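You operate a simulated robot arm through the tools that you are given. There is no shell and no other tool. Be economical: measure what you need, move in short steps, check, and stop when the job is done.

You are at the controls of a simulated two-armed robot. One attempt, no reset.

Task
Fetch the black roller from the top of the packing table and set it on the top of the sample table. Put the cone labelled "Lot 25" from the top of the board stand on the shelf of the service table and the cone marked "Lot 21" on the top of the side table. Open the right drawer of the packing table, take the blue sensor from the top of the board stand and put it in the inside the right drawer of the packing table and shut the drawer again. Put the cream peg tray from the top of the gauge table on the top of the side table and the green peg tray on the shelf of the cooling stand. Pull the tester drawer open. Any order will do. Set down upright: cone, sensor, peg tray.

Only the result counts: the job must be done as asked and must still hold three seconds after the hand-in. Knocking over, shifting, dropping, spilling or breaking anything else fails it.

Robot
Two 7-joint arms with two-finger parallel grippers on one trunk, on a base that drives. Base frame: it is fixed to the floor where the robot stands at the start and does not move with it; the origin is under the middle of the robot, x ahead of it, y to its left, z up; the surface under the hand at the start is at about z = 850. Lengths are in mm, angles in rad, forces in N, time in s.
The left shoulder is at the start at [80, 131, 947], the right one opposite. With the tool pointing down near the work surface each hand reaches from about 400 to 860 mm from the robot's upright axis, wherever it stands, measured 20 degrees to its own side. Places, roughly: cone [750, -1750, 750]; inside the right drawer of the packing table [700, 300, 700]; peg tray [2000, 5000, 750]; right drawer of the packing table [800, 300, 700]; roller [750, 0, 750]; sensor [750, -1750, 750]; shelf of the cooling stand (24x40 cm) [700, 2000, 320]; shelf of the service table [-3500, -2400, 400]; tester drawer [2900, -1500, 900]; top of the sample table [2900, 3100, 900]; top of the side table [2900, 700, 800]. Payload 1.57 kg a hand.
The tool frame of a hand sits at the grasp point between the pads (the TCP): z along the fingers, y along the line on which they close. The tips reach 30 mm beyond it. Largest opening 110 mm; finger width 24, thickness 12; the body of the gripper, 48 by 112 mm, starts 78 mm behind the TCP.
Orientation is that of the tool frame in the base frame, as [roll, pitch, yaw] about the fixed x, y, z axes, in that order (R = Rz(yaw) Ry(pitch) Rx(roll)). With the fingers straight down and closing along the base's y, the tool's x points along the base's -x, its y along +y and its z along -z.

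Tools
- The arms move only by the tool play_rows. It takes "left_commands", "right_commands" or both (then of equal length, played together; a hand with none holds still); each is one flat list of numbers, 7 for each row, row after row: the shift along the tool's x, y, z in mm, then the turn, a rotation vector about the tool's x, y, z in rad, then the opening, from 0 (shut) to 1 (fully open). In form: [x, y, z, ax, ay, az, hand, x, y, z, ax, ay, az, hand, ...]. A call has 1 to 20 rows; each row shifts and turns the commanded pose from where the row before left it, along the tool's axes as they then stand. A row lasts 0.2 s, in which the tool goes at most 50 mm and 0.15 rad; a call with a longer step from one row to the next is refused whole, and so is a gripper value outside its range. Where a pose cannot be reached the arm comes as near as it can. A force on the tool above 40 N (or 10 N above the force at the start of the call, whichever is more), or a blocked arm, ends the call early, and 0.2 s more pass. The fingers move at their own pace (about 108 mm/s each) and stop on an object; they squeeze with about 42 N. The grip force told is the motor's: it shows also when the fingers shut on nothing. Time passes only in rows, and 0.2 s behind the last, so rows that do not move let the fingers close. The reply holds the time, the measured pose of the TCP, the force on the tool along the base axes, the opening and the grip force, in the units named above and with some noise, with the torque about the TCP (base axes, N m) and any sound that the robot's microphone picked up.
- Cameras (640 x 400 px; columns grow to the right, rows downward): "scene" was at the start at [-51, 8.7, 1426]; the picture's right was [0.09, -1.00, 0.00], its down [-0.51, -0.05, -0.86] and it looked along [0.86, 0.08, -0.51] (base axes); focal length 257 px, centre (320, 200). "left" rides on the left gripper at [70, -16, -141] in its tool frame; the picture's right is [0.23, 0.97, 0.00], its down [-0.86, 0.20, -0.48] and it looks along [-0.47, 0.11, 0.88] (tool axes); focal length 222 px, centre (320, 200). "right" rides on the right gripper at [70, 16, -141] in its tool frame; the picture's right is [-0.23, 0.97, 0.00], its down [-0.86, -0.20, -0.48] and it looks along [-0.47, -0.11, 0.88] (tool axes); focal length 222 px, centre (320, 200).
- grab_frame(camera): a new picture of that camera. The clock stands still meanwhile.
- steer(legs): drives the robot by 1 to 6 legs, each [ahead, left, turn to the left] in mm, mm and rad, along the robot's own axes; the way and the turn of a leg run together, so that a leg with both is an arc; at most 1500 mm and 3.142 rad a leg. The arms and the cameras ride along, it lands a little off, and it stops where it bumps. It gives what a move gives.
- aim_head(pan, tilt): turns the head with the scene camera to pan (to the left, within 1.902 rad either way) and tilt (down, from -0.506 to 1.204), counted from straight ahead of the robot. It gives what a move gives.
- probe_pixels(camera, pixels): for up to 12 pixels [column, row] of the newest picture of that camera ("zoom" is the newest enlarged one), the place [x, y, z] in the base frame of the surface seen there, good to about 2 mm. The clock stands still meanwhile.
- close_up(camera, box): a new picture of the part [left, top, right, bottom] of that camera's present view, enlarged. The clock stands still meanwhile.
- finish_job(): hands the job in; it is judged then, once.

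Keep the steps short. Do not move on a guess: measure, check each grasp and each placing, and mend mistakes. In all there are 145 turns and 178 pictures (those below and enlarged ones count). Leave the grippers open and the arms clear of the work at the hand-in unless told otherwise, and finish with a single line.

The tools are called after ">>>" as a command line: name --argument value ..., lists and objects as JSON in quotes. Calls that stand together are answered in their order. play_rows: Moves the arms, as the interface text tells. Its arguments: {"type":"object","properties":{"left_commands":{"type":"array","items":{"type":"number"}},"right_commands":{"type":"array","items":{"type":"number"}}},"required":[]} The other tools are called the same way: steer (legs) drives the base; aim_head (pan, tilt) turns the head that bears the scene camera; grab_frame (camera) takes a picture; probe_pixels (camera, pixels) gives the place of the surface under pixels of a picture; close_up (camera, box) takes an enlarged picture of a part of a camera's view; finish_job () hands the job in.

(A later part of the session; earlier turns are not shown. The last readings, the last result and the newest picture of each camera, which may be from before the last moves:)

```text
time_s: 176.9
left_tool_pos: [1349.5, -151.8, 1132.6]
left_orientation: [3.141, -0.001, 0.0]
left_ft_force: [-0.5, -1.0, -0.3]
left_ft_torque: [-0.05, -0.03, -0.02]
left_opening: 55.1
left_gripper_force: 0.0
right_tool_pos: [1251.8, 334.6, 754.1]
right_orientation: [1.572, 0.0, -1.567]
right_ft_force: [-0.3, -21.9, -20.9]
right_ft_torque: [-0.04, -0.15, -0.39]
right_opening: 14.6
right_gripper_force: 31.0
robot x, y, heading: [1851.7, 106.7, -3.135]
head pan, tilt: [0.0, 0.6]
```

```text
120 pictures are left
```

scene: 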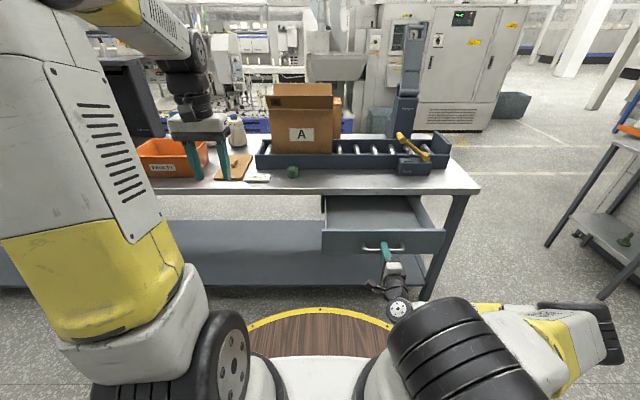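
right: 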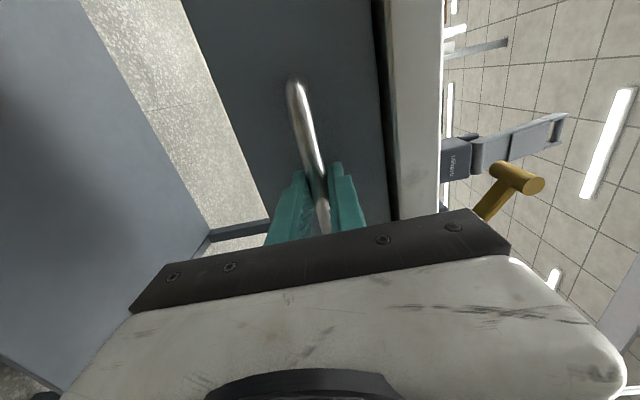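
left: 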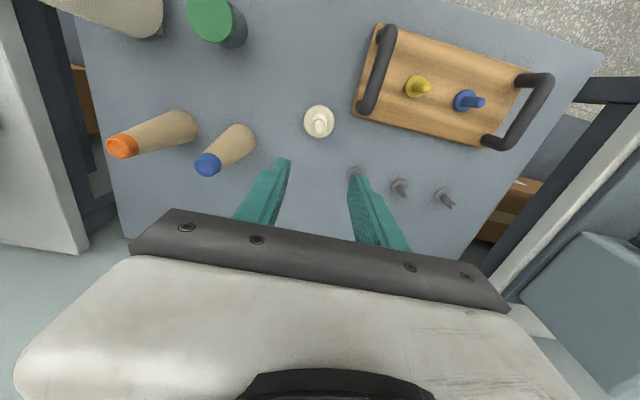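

Drawer open ~243 mm. Release, withdraw, and measure the inside.

>>> play_rows --right_commands '[0, 0, 0, 0, 0, 0, 0.5, 0, 0, 0, 0, 0, 0, 0.5, 0, 0, -30, 0, 0, 0, 0.5, 0, 0, -40, 0, 0, 0, 0.5, 0, 0, 0, 0, 0, 0, 0.5]'

>>> close_up --camera "scene" --box '[290, 160, 480, 280]'

>>> probe_pixels --camera "zoom" --pixels '[[180, 210], [300, 170], [400, 215], [250, 150], [300, 240], [110, 240], [510, 240], [110, 180], [460, 180], [140, 180]]'

```text
time_s: 178.2
left_tool_pos: [1350.2, -152.4, 1131.7]
left_orientation: [3.142, 0.001, -0.001]
left_ft_force: [-0.7, -1.0, -0.1]
left_ft_torque: [-0.01, 0.02, 0.01]
left_opening: 54.8
left_gripper_force: 0.1
right_tool_pos: [1324.7, 333.8, 754.1]
right_orientation: [1.568, 0.0, -1.569]
right_ft_force: [-0.7, -0.9, -0.1]
right_ft_torque: [0.0, -0.03, 0.02]
right_opening: 54.9
right_gripper_force: 0.0
robot x, y, heading: [1847.8, 105.7, -3.139]
head pan, tilt: [0.0, 0.6]
```

```text
3.33 times, centred on (385, 220) of scene
```

zoom: 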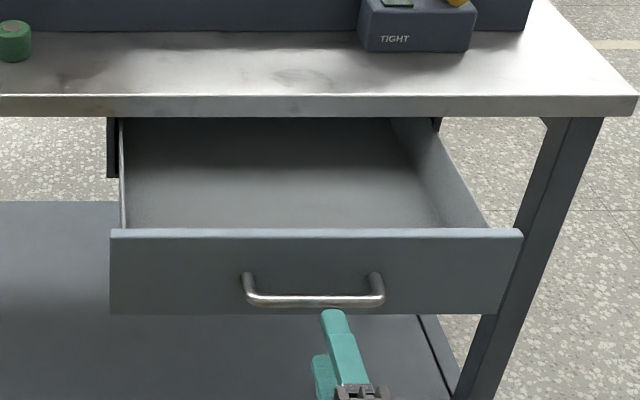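

```text
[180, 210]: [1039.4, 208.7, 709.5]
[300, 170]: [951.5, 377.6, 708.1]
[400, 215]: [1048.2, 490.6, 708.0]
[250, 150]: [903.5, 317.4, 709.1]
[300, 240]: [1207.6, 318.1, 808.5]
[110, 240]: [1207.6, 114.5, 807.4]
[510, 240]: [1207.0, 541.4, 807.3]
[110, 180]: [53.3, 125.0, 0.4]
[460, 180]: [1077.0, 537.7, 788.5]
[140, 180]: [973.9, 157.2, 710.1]
```

Drawer floor z≈709, usable x 990–1190, y 150–520. Now the tester drawer with the same hand posture: strafe to y≈-1300, turn to face +x, and look.

>>> steer --legs '[[0, 1400, 0], [0, 0, 3.138]]'

>>> grab_frame --camera "scene"

```text
time_s: 192.5
left_tool_pos: [2344.8, -1028.5, 1132.4]
left_orientation: [3.141, 0.001, -3.121]
left_ft_force: [-0.4, -0.1, -0.1]
left_ft_torque: [-0.01, -0.02, -0.01]
left_opening: 55.1
left_gripper_force: 0.1
right_tool_pos: [2380.1, -1514.2, 755.0]
right_orientation: [1.568, 0.001, 1.592]
right_ft_force: [0.5, 0.3, -0.3]
right_ft_torque: [-0.03, -0.02, 0.01]
right_opening: 55.0
right_gripper_force: 0.1
robot x, y, heading: [1846.8, -1296.5, 0.016]
head pan, tilt: [0.0, 0.6]
```

```text
118 pictures are left
```

scene: 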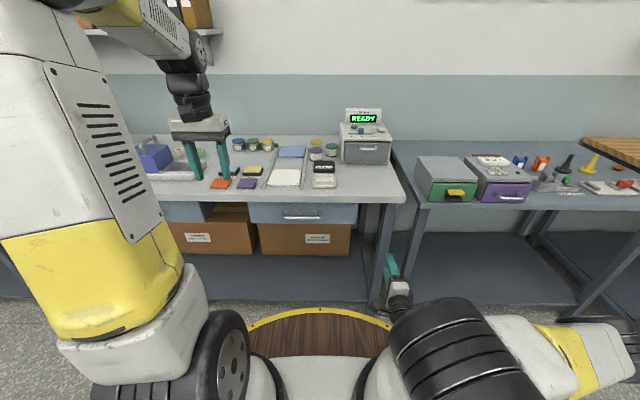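

>>> close_up --camera "scene" --box '[325, 95, 405, 205]'

>>> close_up --camera "scene" --box '[400, 135, 560, 225]'

>>> probe_pixels --camera "scene" --pixels '[[345, 152], [389, 152], [366, 150], [366, 143], [366, 160], [320, 177], [390, 200], [456, 192], [508, 197], [360, 130]]'

```text
3.64 times, centred on (365, 150) of scene
```

zoom: 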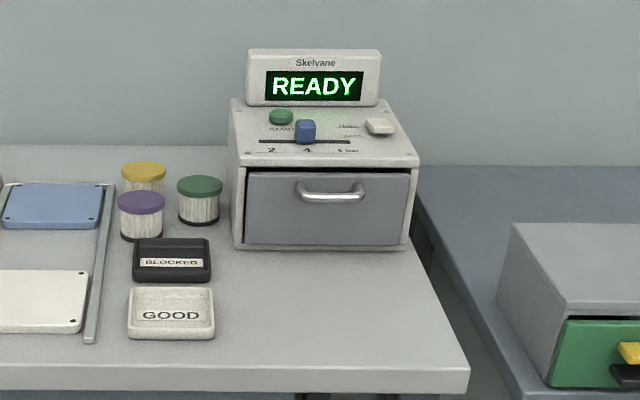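

```text
4.00 times, centred on (480, 180) of scene
```

zoom: 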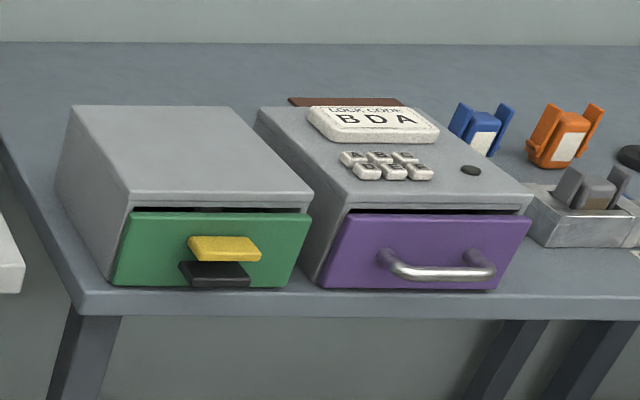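

```text
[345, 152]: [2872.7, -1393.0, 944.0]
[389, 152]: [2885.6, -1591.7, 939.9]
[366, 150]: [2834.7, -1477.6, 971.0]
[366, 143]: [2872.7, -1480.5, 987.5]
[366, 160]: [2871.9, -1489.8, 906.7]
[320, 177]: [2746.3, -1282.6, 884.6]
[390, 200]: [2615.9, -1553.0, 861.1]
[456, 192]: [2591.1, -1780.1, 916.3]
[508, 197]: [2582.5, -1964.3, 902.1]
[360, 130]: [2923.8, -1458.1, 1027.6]
```

The tester is the READY device; its drawer handle is at about (2834,-1480,970). Raise the right hand to that height, then drive to 75 mm short of it.

>>> play_rows --right_commands '[0, 43, 0, 0, 0, 0, 0.5, 0, 43, 0, 0, 0, 0, 0.5, 0, 43, 0, 0, 0, 0, 0.5, 0, 43, 0, 0, 0, 0, 0.5, 0, 41, 0, 0, 0, 0, 0.5, 0, 0, 0, 0, 0, 0, 0.5]'

>>> steer --legs '[[0, 42, -0.016], [375, 0, 0]]'

>>> grab_frame --camera "right"

>>> grab_frame --camera "scene"

```text
time_s: 193.9
left_tool_pos: [2344.6, -1027.2, 1131.8]
left_orientation: [-3.14, 0.001, -3.122]
left_ft_force: [0.1, -0.2, 0.4]
left_ft_torque: [-0.01, -0.03, 0.02]
left_opening: 54.8
left_gripper_force: 0.0
right_tool_pos: [2411.2, -1525.2, 943.4]
right_orientation: [1.569, 0.0, 1.593]
right_ft_force: [0.0, -0.6, -0.3]
right_ft_torque: [0.01, 0.04, 0.04]
right_opening: 55.0
right_gripper_force: 0.1
right hand out of reach, approached as far as the arm can: row 4, 5
robot x, y, heading: [1850.3, -1299.3, 0.018]
head pan, tilt: [0.0, 0.6]
```

```text
time_s: 196.8
left_tool_pos: [2715.8, -993.6, 1133.2]
left_orientation: [3.141, 0.002, -3.141]
left_ft_force: [0.8, -0.2, -0.6]
left_ft_torque: [0.04, 0.0, 0.01]
left_opening: 55.2
left_gripper_force: 0.0
right_tool_pos: [2772.9, -1492.6, 944.1]
right_orientation: [1.57, 0.0, 1.574]
right_ft_force: [-0.2, 0.3, 0.2]
right_ft_torque: [-0.01, 0.01, 0.0]
right_opening: 55.2
right_gripper_force: 0.0
robot x, y, heading: [2217.7, -1255.8, 0.007]
head pan, tilt: [0.0, 0.6]
```

```text
115 pictures are left
```

right: 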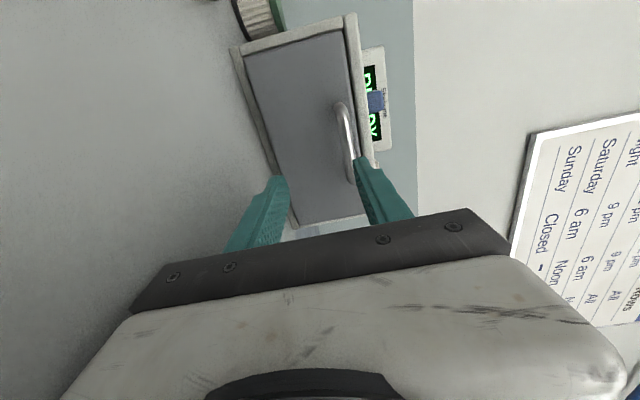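

```text
114 pictures are left
```

scene: 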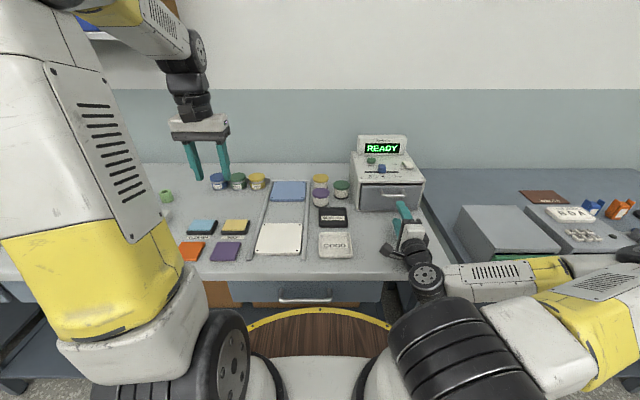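

>>> probe_pixels --camera "right" --pixels '[[342, 115], [349, 140], [349, 165], [345, 175], [300, 120], [340, 107]]'

>>> steer --legs '[[-110, 0, -0.007]]'

>>> play_rows --right_commands '[0, 0, 30, 0, 0, 0, 0.5, 0, 0, 30, 0, 0, 0, 0.5, 0, 10, 20, 0, 0, 0, 0.5, 0, 0, 0, 0, 0, 0, 0.5]'

```text
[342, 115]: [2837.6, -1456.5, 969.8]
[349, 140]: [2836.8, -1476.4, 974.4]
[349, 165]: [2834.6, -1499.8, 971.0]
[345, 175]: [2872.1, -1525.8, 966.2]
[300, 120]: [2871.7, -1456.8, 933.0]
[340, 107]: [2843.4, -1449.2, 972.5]
```

```text
time_s: 198.0
left_tool_pos: [2609.9, -997.6, 1133.3]
left_orientation: [-3.142, 0.0, 3.133]
left_ft_force: [-0.1, 0.3, -0.6]
left_ft_torque: [-0.04, 0.0, -0.01]
left_opening: 55.3
left_gripper_force: 0.1
right_tool_pos: [2661.0, -1494.9, 944.5]
right_orientation: [1.569, 0.001, 1.567]
right_ft_force: [-0.1, 0.9, -1.7]
right_ft_torque: [-0.01, 0.0, -0.01]
right_opening: 54.9
right_gripper_force: 0.0
robot x, y, heading: [2106.8, -1254.3, -0.005]
head pan, tilt: [0.0, 0.6]
```

```text
time_s: 199.0
left_tool_pos: [2609.1, -997.1, 1133.0]
left_orientation: [3.141, 0.002, 3.134]
left_ft_force: [-0.1, 0.7, 0.0]
left_ft_torque: [0.0, -0.01, 0.01]
left_opening: 55.1
left_gripper_force: 0.1
right_tool_pos: [2741.3, -1495.5, 952.1]
right_orientation: [1.569, 0.002, 1.568]
right_ft_force: [0.3, -0.9, 0.1]
right_ft_torque: [0.01, 0.01, 0.01]
right_opening: 54.9
right_gripper_force: 0.0
robot x, y, heading: [2105.9, -1256.0, -0.002]
head pan, tilt: [0.0, 0.6]
```

>>> play_rows --right_commands '[14, 18, 20, 0, 0, 0, 0.5, 0, 0, 15, 0, 0, 0, 0.5, 0, 0, 0, 0, 0, 0, 0.5]'

>>> grab_frame --camera "right"

```text
time_s: 199.8
left_tool_pos: [2609.0, -997.0, 1132.9]
left_orientation: [3.141, 0.002, 3.134]
left_ft_force: [-0.3, 0.5, 0.2]
left_ft_torque: [-0.01, 0.01, -0.01]
left_opening: 55.1
left_gripper_force: 0.1
right_tool_pos: [2777.6, -1481.8, 970.9]
right_orientation: [1.569, 0.001, 1.567]
right_ft_force: [-0.1, -0.4, 0.6]
right_ft_torque: [-0.04, -0.01, 0.0]
right_opening: 55.0
right_gripper_force: 0.1
robot x, y, heading: [2106.7, -1251.7, -0.01]
head pan, tilt: [0.0, 0.6]
```

```text
113 pictures are left
```

right: 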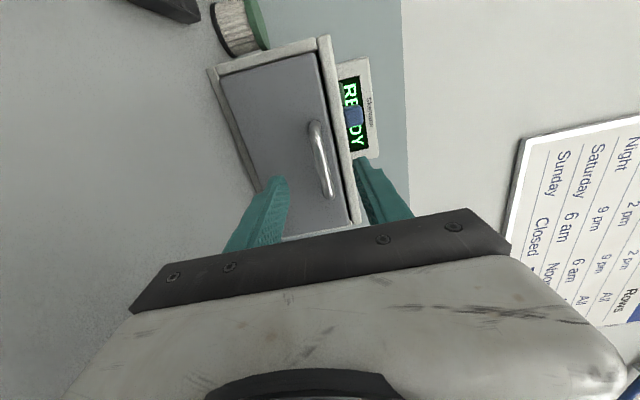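

Centred. Advance 55 and close.

>>> play_rows --right_commands '[0, 0, 28, 0, 0, 0, 0.5, 0, 0, 27, 0, 0, 0, 0.5, 0, 0, 0, 0, 0, 0, 0.2, 0, 0, 0, 0, 0, 0, 0, 0, 0, 0, 0, 0, 0, 0]'

>>> grab_frame --camera "right"

```text
time_s: 201.0
left_tool_pos: [2609.4, -997.5, 1132.9]
left_orientation: [3.142, 0.001, 3.135]
left_ft_force: [0.3, 0.2, -0.1]
left_ft_torque: [0.01, -0.01, 0.0]
left_opening: 54.8
left_gripper_force: 0.1
right_tool_pos: [2831.7, -1481.3, 972.3]
right_orientation: [1.566, 0.0, 1.569]
right_ft_force: [0.6, -2.2, 9.7]
right_ft_torque: [0.02, -0.09, -0.09]
right_opening: 11.5
right_gripper_force: 29.3
robot x, y, heading: [2109.6, -1252.2, -0.01]
head pan, tilt: [0.0, 0.6]
```

```text
112 pictures are left
```

right: 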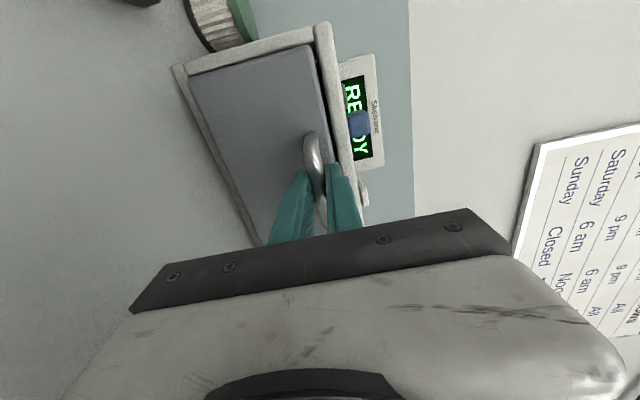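

Gripped the handle. Pull in 12 mm steps with the arm.

>>> play_rows --right_commands '[0, 0, -12, 0, 0, 0, 0, 0, 0, -12, 0, 0, 0, 0, 0, 0, -12, 0, 0, 0, 0, 0, 0, -12, 0, 0, 0, 0, 0, 0, -12, 0, 0, 0, 0, 0, 0, 0, 0, 0, 0, 0]'

>>> grab_frame --camera "scene"

```text
time_s: 202.4
left_tool_pos: [2608.0, -997.4, 1133.9]
left_orientation: [3.141, 0.002, 3.135]
left_ft_force: [-0.8, -0.5, -0.4]
left_ft_torque: [0.0, 0.01, 0.01]
left_opening: 55.0
left_gripper_force: 0.0
right_tool_pos: [2770.4, -1481.0, 973.4]
right_orientation: [1.566, 0.0, 1.569]
right_ft_force: [0.1, 3.5, 21.0]
right_ft_torque: [0.03, -0.21, 0.51]
right_opening: 11.7
right_gripper_force: 29.2
robot x, y, heading: [2104.7, -1253.8, -0.008]
head pan, tilt: [0.0, 0.6]
```

```text
111 pictures are left
```

scene: 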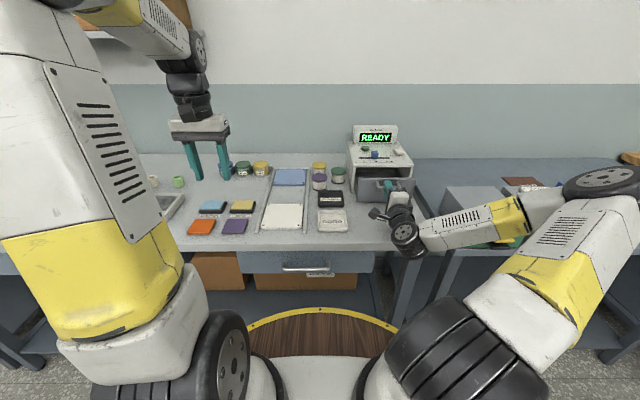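

>>> play_rows --right_commands '[0, 0, -12, 0, 0, 0, 0, 0, 0, -12, 0, 0, 0, 0, 0, 0, -12, 0, 0, 0, 0, 0, 0, -12, 0, 0, 0, 0, 0, 0, -12, 0, 0, 0, 0, 0, 0, 0, 0, 0, 0, 0]'

>>> close_up --camera "scene" --box '[320, 110, 440, 260]'

```text
time_s: 203.8
left_tool_pos: [2608.9, -997.0, 1133.3]
left_orientation: [-3.141, 0.003, 3.136]
left_ft_force: [-0.3, -0.5, -0.6]
left_ft_torque: [0.01, 0.07, 0.0]
left_opening: 55.2
left_gripper_force: 0.1
right_tool_pos: [2711.4, -1481.3, 973.2]
right_orientation: [1.568, 0.001, 1.571]
right_ft_force: [0.3, 11.3, 20.7]
right_ft_torque: [0.01, -0.19, 0.21]
right_opening: 11.8
right_gripper_force: 28.9
robot x, y, heading: [2108.8, -1250.7, -0.006]
head pan, tilt: [0.0, 0.6]
```

```text
2.67 times, centred on (380, 185) of scene
```

zoom: 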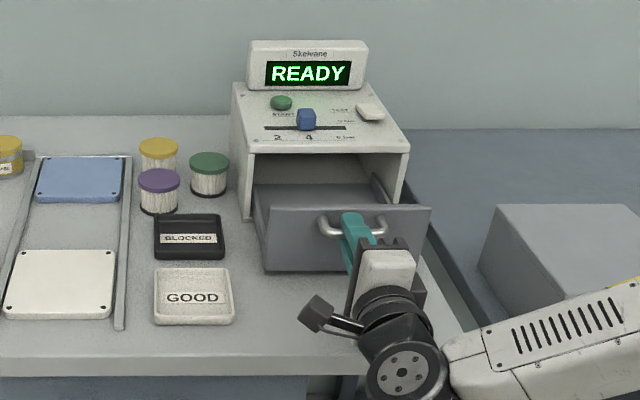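

>>> play_rows --right_commands '[0, 0, -12, 0, 0, 0, 0, 0, 0, -12, 0, 0, 0, 0, 0, 0, -10, 0, 0, 0, 0, 0, 0, 0, 0, 0, 0, 0]'

>>> play_rows --right_commands '[0, 0, 0, 0, 0, 0, 0.5, 0, 0, 0, 0, 0, 0, 0.5, 0, 0, -25, 0, 0, 0, 0.5, 0, 0, -25, 0, 0, 0, 0.5]'

>>> steer --legs '[[-350, 0, 0]]'

>>> grab_frame --camera "scene"

```text
time_s: 204.8
left_tool_pos: [2608.6, -996.4, 1133.0]
left_orientation: [-3.138, 0.0, 3.137]
left_ft_force: [-0.2, 0.0, 0.9]
left_ft_torque: [0.04, -0.03, 0.0]
left_opening: 55.0
left_gripper_force: 0.0
right_tool_pos: [2680.4, -1481.3, 972.1]
right_orientation: [1.561, -0.002, 1.572]
right_ft_force: [-0.4, 15.0, 31.4]
right_ft_torque: [0.02, -0.29, -0.36]
right_opening: 11.6
right_gripper_force: 29.1
right hand out of reach, approached as far as the arm can: row 3
robot x, y, heading: [2104.3, -1252.5, -0.009]
head pan, tilt: [0.0, 0.6]
```

```text
time_s: 205.8
left_tool_pos: [2609.1, -996.6, 1132.1]
left_orientation: [3.142, 0.002, 3.136]
left_ft_force: [0.7, 0.1, 0.8]
left_ft_torque: [-0.02, 0.0, -0.03]
left_opening: 54.8
left_gripper_force: 0.1
right_tool_pos: [2665.8, -1495.8, 949.3]
right_orientation: [1.57, 0.0, 1.569]
right_ft_force: [0.1, 0.7, 2.8]
right_ft_torque: [-0.04, -0.07, 0.0]
right_opening: 57.9
right_gripper_force: 1.8
right hand out of reach, approached as far as the arm can: row 3, 4
robot x, y, heading: [2110.4, -1254.2, -0.002]
head pan, tilt: [0.0, 0.6]
```

```text
time_s: 208.0
left_tool_pos: [2266.3, -996.2, 1132.9]
left_orientation: [-3.141, 0.001, 3.137]
left_ft_force: [0.8, -0.6, 0.3]
left_ft_torque: [0.01, -0.02, -0.02]
left_opening: 55.1
left_gripper_force: 0.0
right_tool_pos: [2321.2, -1494.6, 949.8]
right_orientation: [1.571, 0.001, 1.566]
right_ft_force: [0.5, 0.6, 0.3]
right_ft_torque: [0.01, -0.01, 0.03]
right_opening: 54.8
right_gripper_force: 0.1
robot x, y, heading: [1765.6, -1250.6, -0.006]
head pan, tilt: [0.0, 0.6]
```

```text
109 pictures are left
```

scene: 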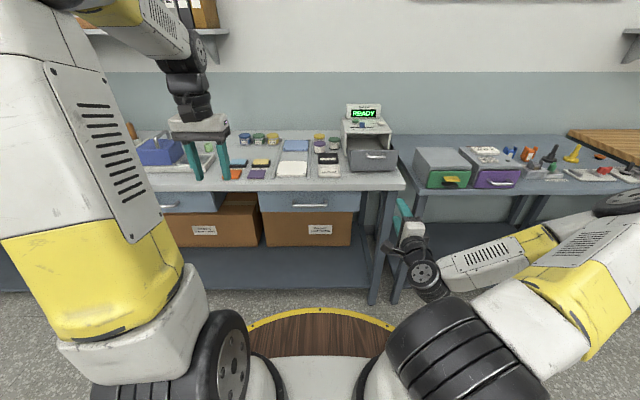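

Tester drawer is open. Restore the right hand to pointing down while turning toward the board stand.

>>> play_rows --right_commands '[0, 0, 0, 0.0864, 0.0864, -0.0864, 0.6, 0, 0, 0, 0.0864, 0.0864, -0.0864, 0.6, 0, 0, 0, 0.0864, 0.0864, -0.0864, 0.6, 0, 0, 0, 0.0864, 0.0864, -0.0864, 0.6, 0, 0, 0, 0.0864, 0.0864, -0.0864, 0.6, 0, 0, 0, 0.0864, 0.0864, -0.0864, 0.6, 0, 0, 0, 0.0864, 0.0864, -0.0864, 0.6, 0, 0, 0, 0.0864, 0.0864, -0.0864, 0.6, 0, 0, 0, 0.0864, 0.0864, -0.0864, 0.6, 0, 0, 0, 0.0864, 0.0864, -0.0864, 0.6, 0, 0, 0, 0.0864, 0.0864, -0.0864, 0.6, 0, 0, 0, 0.0864, 0.0864, -0.0864, 0.6, 0, 0, 0, 0.0864, 0.0864, -0.0864, 0.6, 0, 0, 0, 0.0864, 0.0864, -0.0864, 0.6, 0, 0, -45, 0, 0, 0, 0.6, 0, 0, -45, 0, 0, 0, 0.6, 0, 0, -45, 0, 0, 0, 0.6, 0, 0, -45, 0, 0, 0, 0.6]'

>>> steer --legs '[[0, 0, -3.13], [0, 450, 0]]'

>>> grab_frame --camera "scene"

```text
time_s: 211.8
left_tool_pos: [2266.4, -996.0, 1132.5]
left_orientation: [-3.141, 0.002, 3.134]
left_ft_force: [-0.2, -0.4, -0.5]
left_ft_torque: [0.01, 0.01, 0.01]
left_opening: 54.9
left_gripper_force: 0.0
right_tool_pos: [2320.6, -1494.9, 1133.6]
right_orientation: [3.141, 0.001, 3.139]
right_ft_force: [0.3, 0.0, 0.3]
right_ft_torque: [0.04, 0.03, -0.01]
right_opening: 65.8
right_gripper_force: 0.0
robot x, y, heading: [1768.7, -1252.2, -0.01]
head pan, tilt: [0.0, 0.6]
```

```text
time_s: 222.0
left_tool_pos: [1248.1, -1958.1, 1132.9]
left_orientation: [-3.141, 0.002, -0.021]
left_ft_force: [0.1, 0.4, 0.3]
left_ft_torque: [0.0, -0.01, -0.04]
left_opening: 55.0
left_gripper_force: 0.0
right_tool_pos: [1202.0, -1457.5, 1131.2]
right_orientation: [3.142, 0.003, -0.02]
right_ft_force: [0.6, -0.3, -0.1]
right_ft_torque: [0.02, -0.01, -0.01]
right_opening: 66.1
right_gripper_force: 0.0
robot x, y, heading: [1753.8, -1708.3, 3.12]
head pan, tilt: [0.0, 0.6]
```

```text
108 pictures are left
```

scene: 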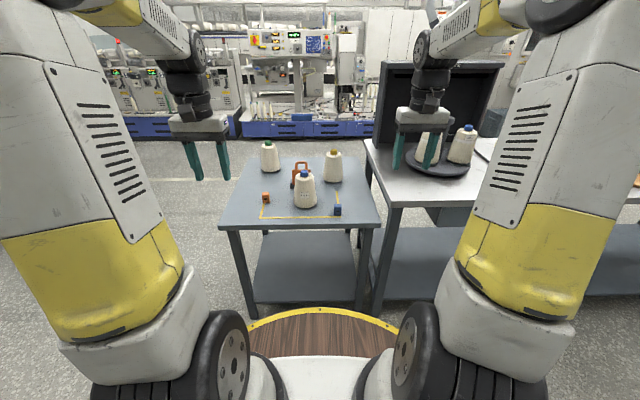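

>>> close_up --camera "scene" --box '[215, 130, 385, 235]'

>>> probe_pixels --camera "scene" --pixels '[[225, 222], [375, 222], [338, 210], [265, 198], [305, 190], [305, 205], [333, 165], [269, 157], [333, 180], [269, 170], [240, 160], [300, 170]]'

```text
3.76 times, centred on (300, 182) of scene
```

zoom: 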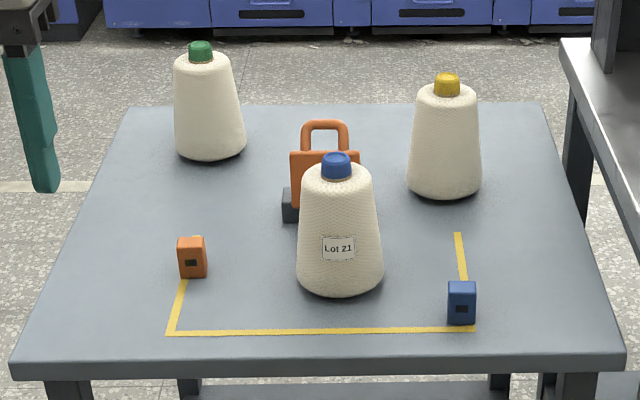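

```text
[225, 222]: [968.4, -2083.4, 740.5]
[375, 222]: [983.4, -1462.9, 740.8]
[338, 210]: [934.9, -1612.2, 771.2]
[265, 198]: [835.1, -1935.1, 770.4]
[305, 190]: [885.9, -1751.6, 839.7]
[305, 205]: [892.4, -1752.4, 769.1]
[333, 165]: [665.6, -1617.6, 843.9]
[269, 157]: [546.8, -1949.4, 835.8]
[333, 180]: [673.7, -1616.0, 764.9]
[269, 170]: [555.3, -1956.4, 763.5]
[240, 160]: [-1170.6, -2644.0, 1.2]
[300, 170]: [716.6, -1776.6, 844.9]
```

Blue sensor at (338,210)≈(935,-1612); Lot 21 is the blue-capped cone; the other two are unlabelled from this side. Move closer and look with the wrist cameras.

>>> steer --legs '[[330, 0, 0.021]]'

>>> grab_frame --camera "right"

>>> aim_head --pan 0 --tilt 0.8

>>> close_up --camera "scene" --box '[210, 120, 410, 245]'

```text
time_s: 224.2
left_tool_pos: [924.7, -1964.4, 1133.3]
left_orientation: [3.14, 0.001, -0.004]
left_ft_force: [-1.2, 0.7, 0.5]
left_ft_torque: [0.03, 0.02, -0.01]
left_opening: 54.8
left_gripper_force: 0.0
right_tool_pos: [867.2, -1465.9, 1131.5]
right_orientation: [-3.141, 0.003, 0.001]
right_ft_force: [0.0, 0.3, 0.6]
right_ft_torque: [0.0, 0.01, 0.01]
right_opening: 66.2
right_gripper_force: 0.0
robot x, y, heading: [1424.9, -1707.6, 3.143]
head pan, tilt: [0.0, 0.6]
```

```text
106 pictures are left
```

right: 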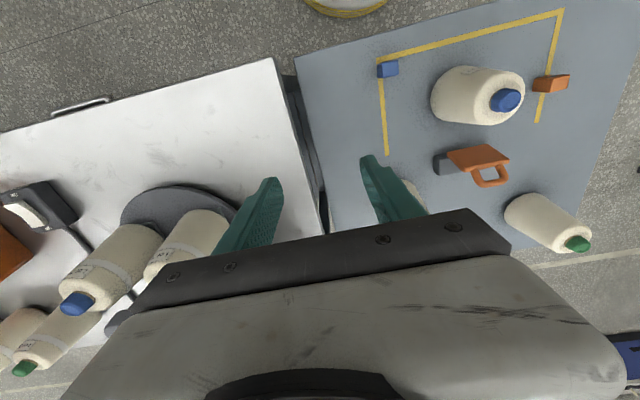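

```text
time_s: 224.9
left_tool_pos: [924.5, -1963.8, 1132.3]
left_orientation: [-3.141, 0.001, -0.003]
left_ft_force: [0.6, 0.6, -0.5]
left_ft_torque: [-0.01, 0.02, 0.01]
left_opening: 54.9
left_gripper_force: 0.2
right_tool_pos: [867.3, -1465.5, 1132.3]
right_orientation: [-3.141, 0.002, 0.001]
right_ft_force: [0.4, -0.1, 1.2]
right_ft_torque: [-0.02, 0.01, 0.02]
right_opening: 66.2
right_gripper_force: 0.1
robot x, y, heading: [1425.4, -1703.8, 3.143]
head pan, tilt: [0.0, 0.799]
```

```text
3.20 times, centred on (310, 182) of scene
```

zoom: 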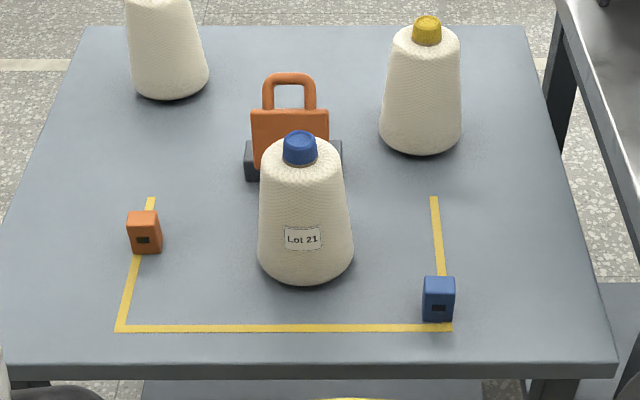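

>>> probe_pixels --camera "zoom" --pixels '[[438, 282], [426, 282], [452, 282], [437, 310], [300, 140], [284, 150], [317, 152], [268, 165], [338, 165], [262, 250], [350, 250], [305, 278]]'

>>> close_up --camera "right" --box '[350, 40, 550, 165]'

>>> probe_pixels --camera "zoom" --pixels '[[115, 90], [100, 80], [140, 75], [135, 110], [95, 115], [500, 190], [470, 100], [310, 150]]'

```text
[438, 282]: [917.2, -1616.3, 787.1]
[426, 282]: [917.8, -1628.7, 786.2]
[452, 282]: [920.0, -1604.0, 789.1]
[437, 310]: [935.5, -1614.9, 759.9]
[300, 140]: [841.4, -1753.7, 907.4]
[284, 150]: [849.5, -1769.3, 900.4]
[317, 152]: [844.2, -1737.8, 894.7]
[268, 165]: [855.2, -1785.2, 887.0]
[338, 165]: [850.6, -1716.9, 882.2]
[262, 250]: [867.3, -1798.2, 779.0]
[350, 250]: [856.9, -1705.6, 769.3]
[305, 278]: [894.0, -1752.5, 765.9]
```

```text
3.20 times, centred on (450, 102) of right
```

zoom: 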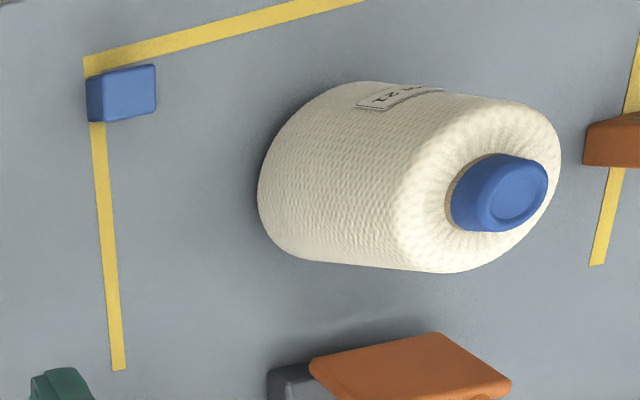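

```text
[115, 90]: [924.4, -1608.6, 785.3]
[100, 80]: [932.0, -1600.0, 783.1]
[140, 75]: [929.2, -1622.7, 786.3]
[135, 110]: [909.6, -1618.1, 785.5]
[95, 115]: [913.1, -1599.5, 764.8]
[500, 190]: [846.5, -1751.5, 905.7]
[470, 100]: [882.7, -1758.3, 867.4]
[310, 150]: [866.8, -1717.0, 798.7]
```

Sensor centre (921,-1614.5), top 787. Lower the right hand over it.

>>> play_rows --right_commands '[13.5, 37.2, 0, 0, 0, 0, 0.6, 13.5, 37.2, 0, 0, 0, 0, 0.6, 13.5, 37.2, 0, 0, 0, 0, 0.6, 13.5, 37.2, 0, 0, 0, 0, 0.6, 0, 0, 48, 0, 0, 0, 0.6, 0, 0, 48, 0, 0, 0, 0.6, 0, 0, 48, 0, 0, 0, 0.6, 0, 0, 48, 0, 0, 0, 0.6, 0, 0, 48, 0, 0, 0, 0.6, 0, 0, 40, 0, 0, 0, 0.6, 0, 0, 0, 0, 0, 0, 0.6]'

>>> grab_frame --camera "right"

```text
time_s: 227.3
left_tool_pos: [924.7, -1964.7, 1132.1]
left_orientation: [3.141, 0.002, -0.003]
left_ft_force: [-0.5, 0.0, -0.5]
left_ft_torque: [-0.04, 0.03, -0.03]
left_opening: 55.0
left_gripper_force: 0.1
right_tool_pos: [919.0, -1615.8, 852.2]
right_orientation: [3.14, 0.001, 0.002]
right_ft_force: [-0.2, -0.1, 0.6]
right_ft_torque: [0.05, -0.02, 0.0]
right_opening: 65.9
right_gripper_force: 0.1
robot x, y, heading: [1424.1, -1706.1, 3.141]
head pan, tilt: [0.0, 0.799]
```

```text
103 pictures are left
```

right: 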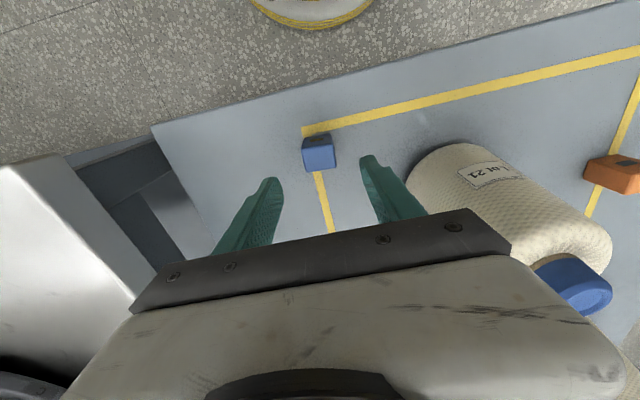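

>>> play_rows --right_commands '[1, 0, 34, 0, 0, 0, 0.6, 1, 0, 34, 0, 0, 0, 0.6, 0, 0, 0, 0, 0, 0, 0, 0, 0, 0, 0, 0, 0, 0, 0, 0, 0, 0, 0, 0, 0]'

>>> grab_frame --camera "right"

```text
time_s: 228.5
left_tool_pos: [924.5, -1963.7, 1133.3]
left_orientation: [-3.141, 0.001, -0.003]
left_ft_force: [0.0, 0.1, 0.3]
left_ft_torque: [-0.01, 0.0, 0.0]
left_opening: 55.0
left_gripper_force: 0.0
right_tool_pos: [920.8, -1614.4, 782.7]
right_orientation: [-3.142, 0.002, 0.003]
right_ft_force: [-0.3, 0.8, 0.5]
right_ft_torque: [0.01, -0.02, 0.02]
right_opening: 30.9
right_gripper_force: 39.7
robot x, y, heading: [1425.4, -1706.7, 3.139]
head pan, tilt: [0.0, 0.799]
```

```text
102 pictures are left
```

right: 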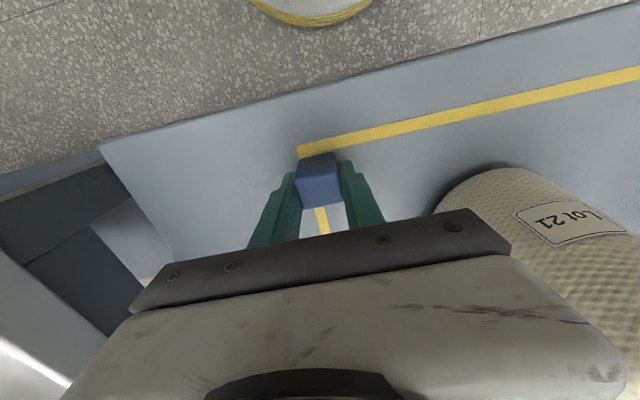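

Sensor held (30.9 mm). Lift it and bring the open left hand above Lot 21.

>>> play_rows --left_commands '[0, 0, 0, 0, 0, 0, 1, 0, 0, 0, 0, 0, 0, 1, 0, 0, 0, 0, 0, 0, 1, 0, 0, 0, 0, 0, 0, 1, 0, 0, 0, 0, 0, 0, 1, 0, 0, 0, 0, 0, 0, 1, 0, 0, 0, 0, 0, 0, 1, 0, 0, 0, 0, 0, 0, 1, 0, 0, 0, 0, 0, 0, 1, -15.3, -42.4, 0, 0, 0, 0, 1, -15.3, -42.4, 0, 0, 0, 0, 1, -15.3, -42.4, 0, 0, 0, 0, 1, -15.3, -42.4, 0, 0, 0, 0, 1, -15.3, -42.4, 0, 0, 0, 0, 1, 0, 0, 45, 0, 0, 0, 1, 0, 0, 45, 0, 0, 0, 1, 0, 0, 45, 0, 0, 0, 1, 0, 0, 0, 0, 0, 0, 1]' --right_commands '[0, 0, -20, 0, 0, 0, 0, 0, 0, -50, 0, 0, 0, 0, 0, 0, -50, 0, 0, 0, 0, 0, 0, -50, 0, 0, 0, 0, 0, 0, -50, 0, 0, 0, 0, 0, 0, -50, 0, 0, 0, 0, 0, 0, -50, 0, 0, 0, 0, 0, -40, -30, 0, 0, 0, 0, 0, -45, 0, 0, 0, 0, 0, 0, -45, 0, 0, 0, 0, 0, 0, -30, 0, 0, 0, 0, 0, 0, 0, 0, 0, 0, 0, 0, 0, 0, 0, 0, 0, 0, 0, 0, 0, 0, 0, 0, 0, 0, 0, 0, 0, 0, 0, 0, 0, 0, 0, 0, 0, 0, 0, 0, 0, 0, 0, 0, 0, 0, 0, 0, 0, 0, 0, 0, 0, 0]'

>>> grab_frame --camera "left"

>>> grab_frame --camera "scene"

```text
time_s: 232.3
left_tool_pos: [849.4, -1753.0, 998.9]
left_orientation: [-3.141, 0.003, -0.005]
left_ft_force: [0.0, -0.7, 0.2]
left_ft_torque: [-0.03, 0.01, 0.03]
left_opening: 109.9
left_gripper_force: 0.1
right_tool_pos: [924.0, -1452.6, 1132.6]
right_orientation: [3.141, 0.002, 0.002]
right_ft_force: [0.3, -0.1, -0.6]
right_ft_torque: [0.03, 0.02, 0.03]
right_opening: 31.2
right_gripper_force: 39.9
robot x, y, heading: [1423.5, -1702.8, 3.137]
head pan, tilt: [0.0, 0.799]
```

```text
101 pictures are left
```

left: 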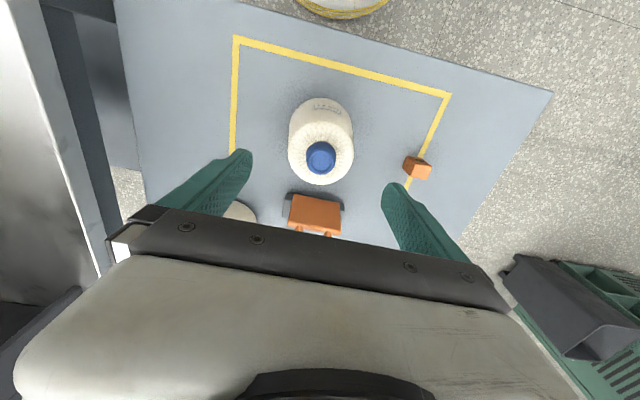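

```text
100 pictures are left
```

scene: 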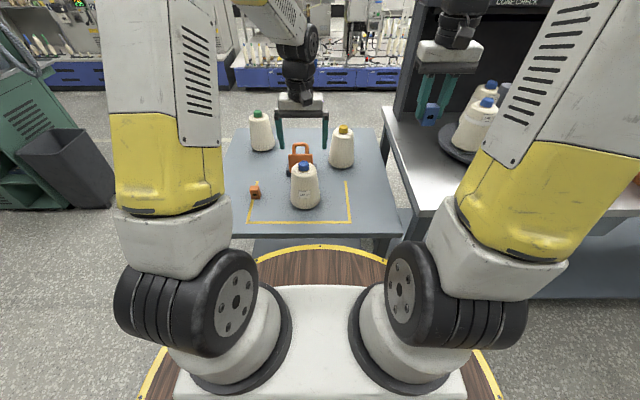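

>>> play_rows --left_commands '[0, 0, 45, 0, 0, 0, 1, 0, 0, 45, 0, 0, 0, 1, 0, 0, 40, 0, 0, 0, 1, 0, 0, 20, 0, 0, 0, 1, 0, 0, 0, 0, 0, 0, 0.5, 0, 0, 0, 0, 0, 0, 0, 0, 0, 0, 0, 0, 0, 0, 0, 0, 0, 0, 0, 0, 0]'

>>> grab_frame --camera "left"

```text
time_s: 234.1
left_tool_pos: [851.1, -1751.6, 849.6]
left_orientation: [-3.141, -0.001, -0.002]
left_ft_force: [-0.1, -0.2, 0.4]
left_ft_torque: [-0.02, -0.05, -0.01]
left_opening: 92.2
left_gripper_force: 42.3
right_tool_pos: [922.4, -1451.9, 1133.0]
right_orientation: [-3.14, 0.0, 0.003]
right_ft_force: [-0.6, 0.3, -0.2]
right_ft_torque: [-0.02, 0.04, 0.0]
right_opening: 31.2
right_gripper_force: 40.1
robot x, y, heading: [1424.5, -1706.1, 3.14]
head pan, tilt: [0.0, 0.799]
```

```text
99 pictures are left
```

left: 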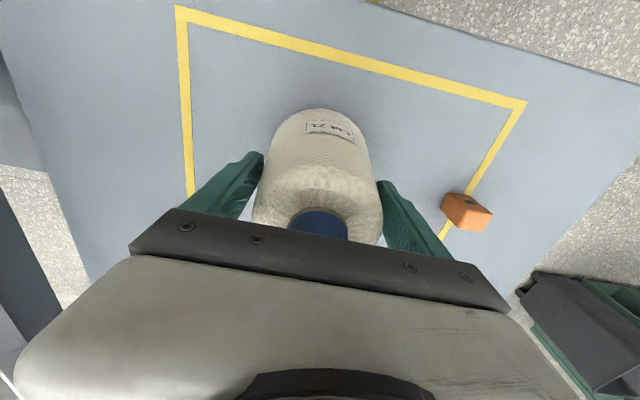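

Gripped at 92 mm. Test lift of 30 mm.

>>> play_rows --left_commands '[0, 0, -10, 0, 0, 0, 0, 0, 0, -20, 0, 0, 0, 0, 0, 0, 0, 0, 0, 0, 0]'

>>> grab_frame --camera "left"

```text
time_s: 234.9
left_tool_pos: [848.8, -1752.5, 877.8]
left_orientation: [3.141, 0.0, -0.002]
left_ft_force: [-0.2, 0.0, -2.8]
left_ft_torque: [-0.01, -0.01, -0.01]
left_opening: 92.0
left_gripper_force: 41.6
right_tool_pos: [923.3, -1452.3, 1132.4]
right_orientation: [-3.141, 0.002, 0.001]
right_ft_force: [0.3, 0.6, -0.9]
right_ft_torque: [0.0, -0.01, 0.0]
right_opening: 31.2
right_gripper_force: 39.4
robot x, y, heading: [1422.8, -1705.2, 3.137]
head pan, tilt: [0.0, 0.799]
```

```text
98 pictures are left
```

left: 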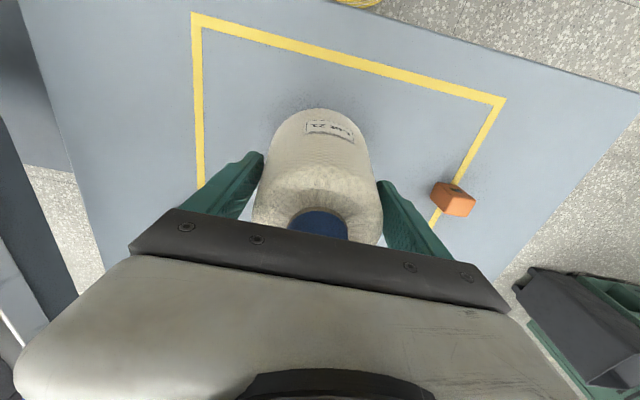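

Cone secure. Lift, tuck left hand aside; then drive to the open drawer.

>>> play_rows --left_commands '[0, 0, -50, 0, 0, 0, 0, 0, 0, -50, 0, 0, 0, 0, 0, 0, -50, 0, 0, 0, 0, 0, 0, -50, 0, 0, 0, 0, 0, 0, -50, 0, 0, 0, 0, 15, 40, 0, 0, 0, 0, 0, 15, 40, 0, 0, 0, 0, 0, 15, 40, 0, 0, 0, 0, 0, 15, 40, 0, 0, 0, 0, 0]'

>>> steer --legs '[[-240, 0, 0], [0, -1400, 0], [0, -385, 0]]'

>>> aim_head --pan 0 --tilt 0.7

>>> grab_frame --camera "scene"

```text
time_s: 236.9
left_tool_pos: [907.9, -1910.0, 1126.6]
left_orientation: [-3.141, -0.002, -0.004]
left_ft_force: [-1.0, 0.3, -4.0]
left_ft_torque: [-0.04, -0.01, -0.02]
left_opening: 92.3
left_gripper_force: 41.9
right_tool_pos: [923.9, -1451.1, 1132.1]
right_orientation: [-3.141, 0.001, 0.001]
right_ft_force: [0.2, 0.1, -0.6]
right_ft_torque: [0.04, -0.01, -0.07]
right_opening: 31.0
right_gripper_force: 39.9
robot x, y, heading: [1421.2, -1705.6, 3.136]
head pan, tilt: [0.0, 0.799]
```

```text
time_s: 247.3
left_tool_pos: [1152.7, -105.6, 1126.7]
left_orientation: [3.141, 0.002, -0.008]
left_ft_force: [0.2, 1.0, -3.0]
left_ft_torque: [0.02, -0.06, 0.0]
left_opening: 92.3
left_gripper_force: 42.4
right_tool_pos: [1171.3, 353.3, 1133.4]
right_orientation: [-3.141, 0.003, -0.006]
right_ft_force: [-0.5, 0.1, -0.6]
right_ft_torque: [-0.03, -0.02, 0.02]
right_opening: 31.0
right_gripper_force: 40.1
robot x, y, heading: [1670.8, 100.0, 3.132]
head pan, tilt: [0.0, 0.799]
```

```text
time_s: 248.0
left_tool_pos: [1153.1, -105.0, 1126.8]
left_orientation: [-3.141, -0.001, -0.01]
left_ft_force: [0.7, -0.1, -4.2]
left_ft_torque: [0.02, -0.04, 0.01]
left_opening: 92.3
left_gripper_force: 42.1
right_tool_pos: [1171.1, 353.7, 1133.2]
right_orientation: [-3.141, 0.001, -0.006]
right_ft_force: [0.3, 0.4, -0.2]
right_ft_torque: [0.0, 0.0, -0.03]
right_opening: 31.0
right_gripper_force: 39.8
robot x, y, heading: [1670.0, 99.9, 3.133]
head pan, tilt: [0.0, 0.7]
```

```text
97 pictures are left
```

scene: 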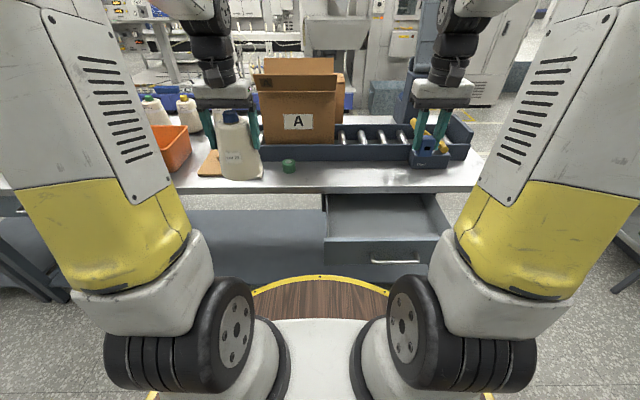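

>>> play_rows --right_commands '[-38, 7, 0, 0, 0, 0, 0, -38, 6, 0, 0, 0, 0, 0, 0, 0, 50, 0, 0, 0, 0, 0, 0, 50, 0, 0, 0, 0, 0, 0, 50, 0, 0, 0, 0, 0, 0, 50, 0, 0, 0, 0, 0, 0, 50, 0, 0, 0, 0, 0, 0, 50, 0, 0, 0, 0, 0, 0, 45, 0, 0, 0, 0, 0, 0, 0, 0, 0, 0, 0]'

>>> grab_frame --camera "right"

>>> grab_frame --camera "scene"

```text
time_s: 250.2
left_tool_pos: [1153.6, -105.1, 1126.4]
left_orientation: [3.141, 0.003, -0.01]
left_ft_force: [0.3, -0.1, -2.7]
left_ft_torque: [0.03, 0.02, 0.01]
left_opening: 91.8
left_gripper_force: 42.4
right_tool_pos: [1095.5, 342.0, 787.3]
right_orientation: [-3.141, 0.0, -0.006]
right_ft_force: [0.0, -0.4, -0.7]
right_ft_torque: [-0.01, 0.02, 0.0]
right_opening: 30.8
right_gripper_force: 40.3
robot x, y, heading: [1668.5, 97.2, 3.132]
head pan, tilt: [0.0, 0.7]
```

```text
96 pictures are left
```

right: 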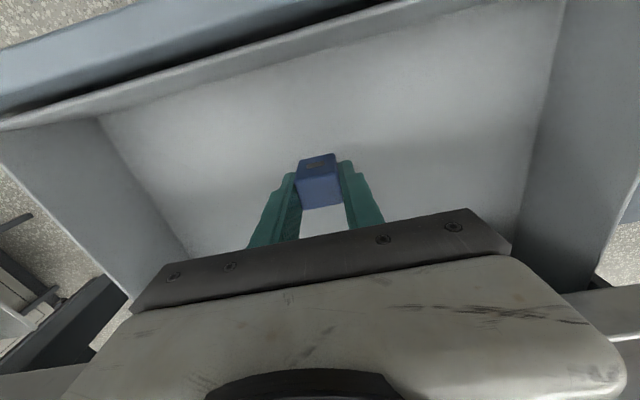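

```text
95 pictures are left
```

scene: 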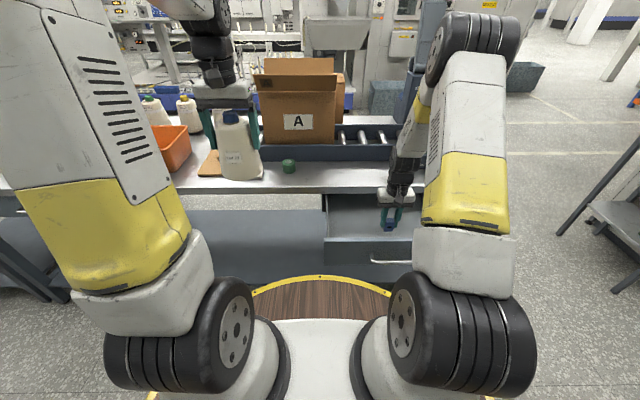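

>>> play_rows --right_commands '[0, 0, 30, 0, 0, 0, 0, 0, 0, 11, 0, 0, 0, 0, 0, 0, 2, 0, 0, 0, 0, 0, 0, 2, 0, 0, 0, 0, 0, 0, 2, 0, 0, 0, 0, 0, 0, 0, 0, 0, 0, 0]'

```text
time_s: 250.9
left_tool_pos: [1153.0, -105.7, 1126.6]
left_orientation: [3.141, 0.0, -0.009]
left_ft_force: [-0.1, -0.2, -3.3]
left_ft_torque: [0.0, -0.03, -0.01]
left_opening: 92.2
left_gripper_force: 41.6
right_tool_pos: [1090.4, 342.2, 750.7]
right_orientation: [-3.139, 0.014, -0.006]
right_ft_force: [-1.3, -1.2, 9.0]
right_ft_torque: [-0.09, -0.09, -0.02]
right_opening: 30.7
right_gripper_force: 39.9
robot x, y, heading: [1672.2, 97.0, 3.128]
head pan, tilt: [0.0, 0.7]
stopped in row 3 (right hand): the force on the tool passed its limit at 48 N (the readings are from after the stop); the commanded pose is now the measured one
```

Contact at 48 N; look before releasing.

>>> grab_frame --camera "right"

>>> close_up --camera "scene" --box '[310, 150, 470, 280]'

```text
94 pictures are left
```

right: 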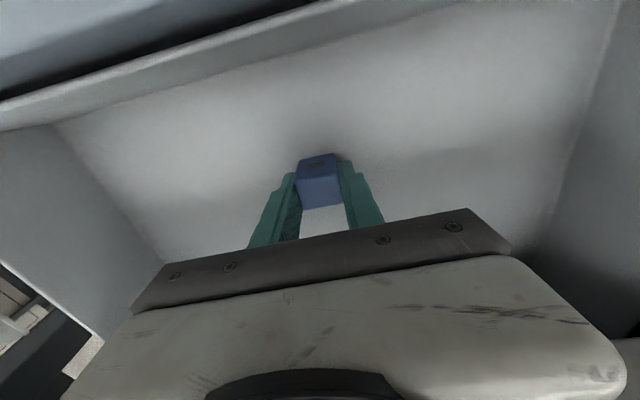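

```text
3.08 times, centred on (390, 215) of scene
```

zoom: 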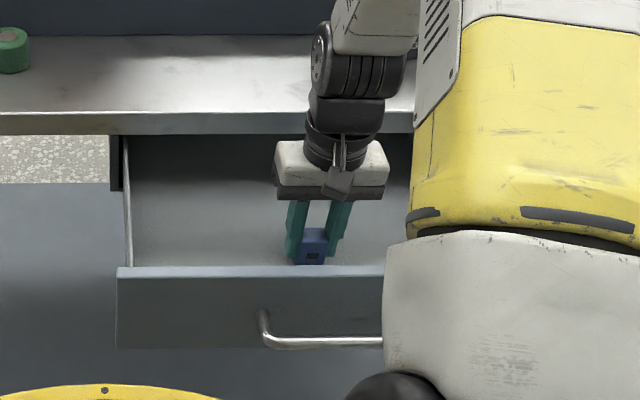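

>>> play_rows --right_commands '[3, 0, 0, 0, 0.01, 0, 0, 0, 0, 2, 0, 0, 0, 0, 0, 0, 0, 0, 0, 0, 0]'

>>> play_rows --right_commands '[0, 0, 2, 0, 0, 0, 0, 0, 0, 2, 0, 0, 0, 0, 0, 0, 0, 0, 0, 0, 0]'

```text
time_s: 251.6
left_tool_pos: [1152.2, -104.1, 1126.2]
left_orientation: [-3.141, 0.0, -0.01]
left_ft_force: [-0.1, 0.2, -3.5]
left_ft_torque: [0.02, -0.02, -0.02]
left_opening: 92.1
left_gripper_force: 41.6
right_tool_pos: [1090.2, 342.5, 750.7]
right_orientation: [-3.141, 0.009, -0.008]
right_ft_force: [-1.1, 0.5, 8.6]
right_ft_torque: [-0.05, -0.07, 0.0]
right_opening: 30.9
right_gripper_force: 40.0
robot x, y, heading: [1669.4, 98.7, 3.132]
head pan, tilt: [0.0, 0.7]
stopped in row 3 (right hand): the force on the tool passed its limit at 42 N (the readings are from after the stop); the commanded pose is now the measured one
```

```text
time_s: 252.1
left_tool_pos: [1152.4, -105.9, 1126.9]
left_orientation: [3.141, -0.001, -0.012]
left_ft_force: [-0.1, -0.9, -3.7]
left_ft_torque: [0.0, -0.05, -0.03]
left_opening: 91.8
left_gripper_force: 41.9
right_tool_pos: [1088.0, 342.2, 751.0]
right_orientation: [-3.141, 0.016, -0.007]
right_ft_force: [-1.1, 0.3, 9.6]
right_ft_torque: [-0.04, -0.04, -0.03]
right_opening: 30.6
right_gripper_force: 39.4
robot x, y, heading: [1673.1, 96.5, 3.131]
head pan, tilt: [0.0, 0.7]
stopped in row 2 (right hand): the force on the tool passed its limit at 44 N (the readings are from after the stop); the commanded pose is now the measured one
```

>>> close_up --camera "right" --box '[260, 120, 380, 240]'

>>> probe_pixels --camera "right" --pixels '[[318, 150], [318, 145], [300, 165], [321, 195], [320, 162], [322, 215], [250, 150], [400, 150], [318, 110]]'

```text
3.33 times, centred on (320, 180) of right
```

zoom: 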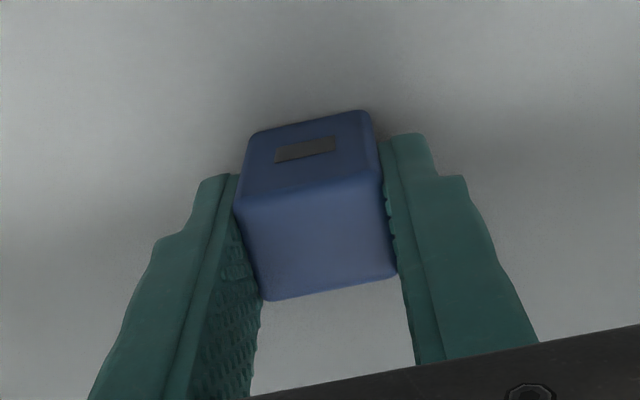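

```text
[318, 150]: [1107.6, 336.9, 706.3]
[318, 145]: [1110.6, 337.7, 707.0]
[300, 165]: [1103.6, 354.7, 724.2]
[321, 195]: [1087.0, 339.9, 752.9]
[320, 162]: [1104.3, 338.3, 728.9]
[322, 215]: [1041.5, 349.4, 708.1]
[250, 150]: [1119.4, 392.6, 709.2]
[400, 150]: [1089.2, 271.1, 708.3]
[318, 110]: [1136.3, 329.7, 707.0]
```

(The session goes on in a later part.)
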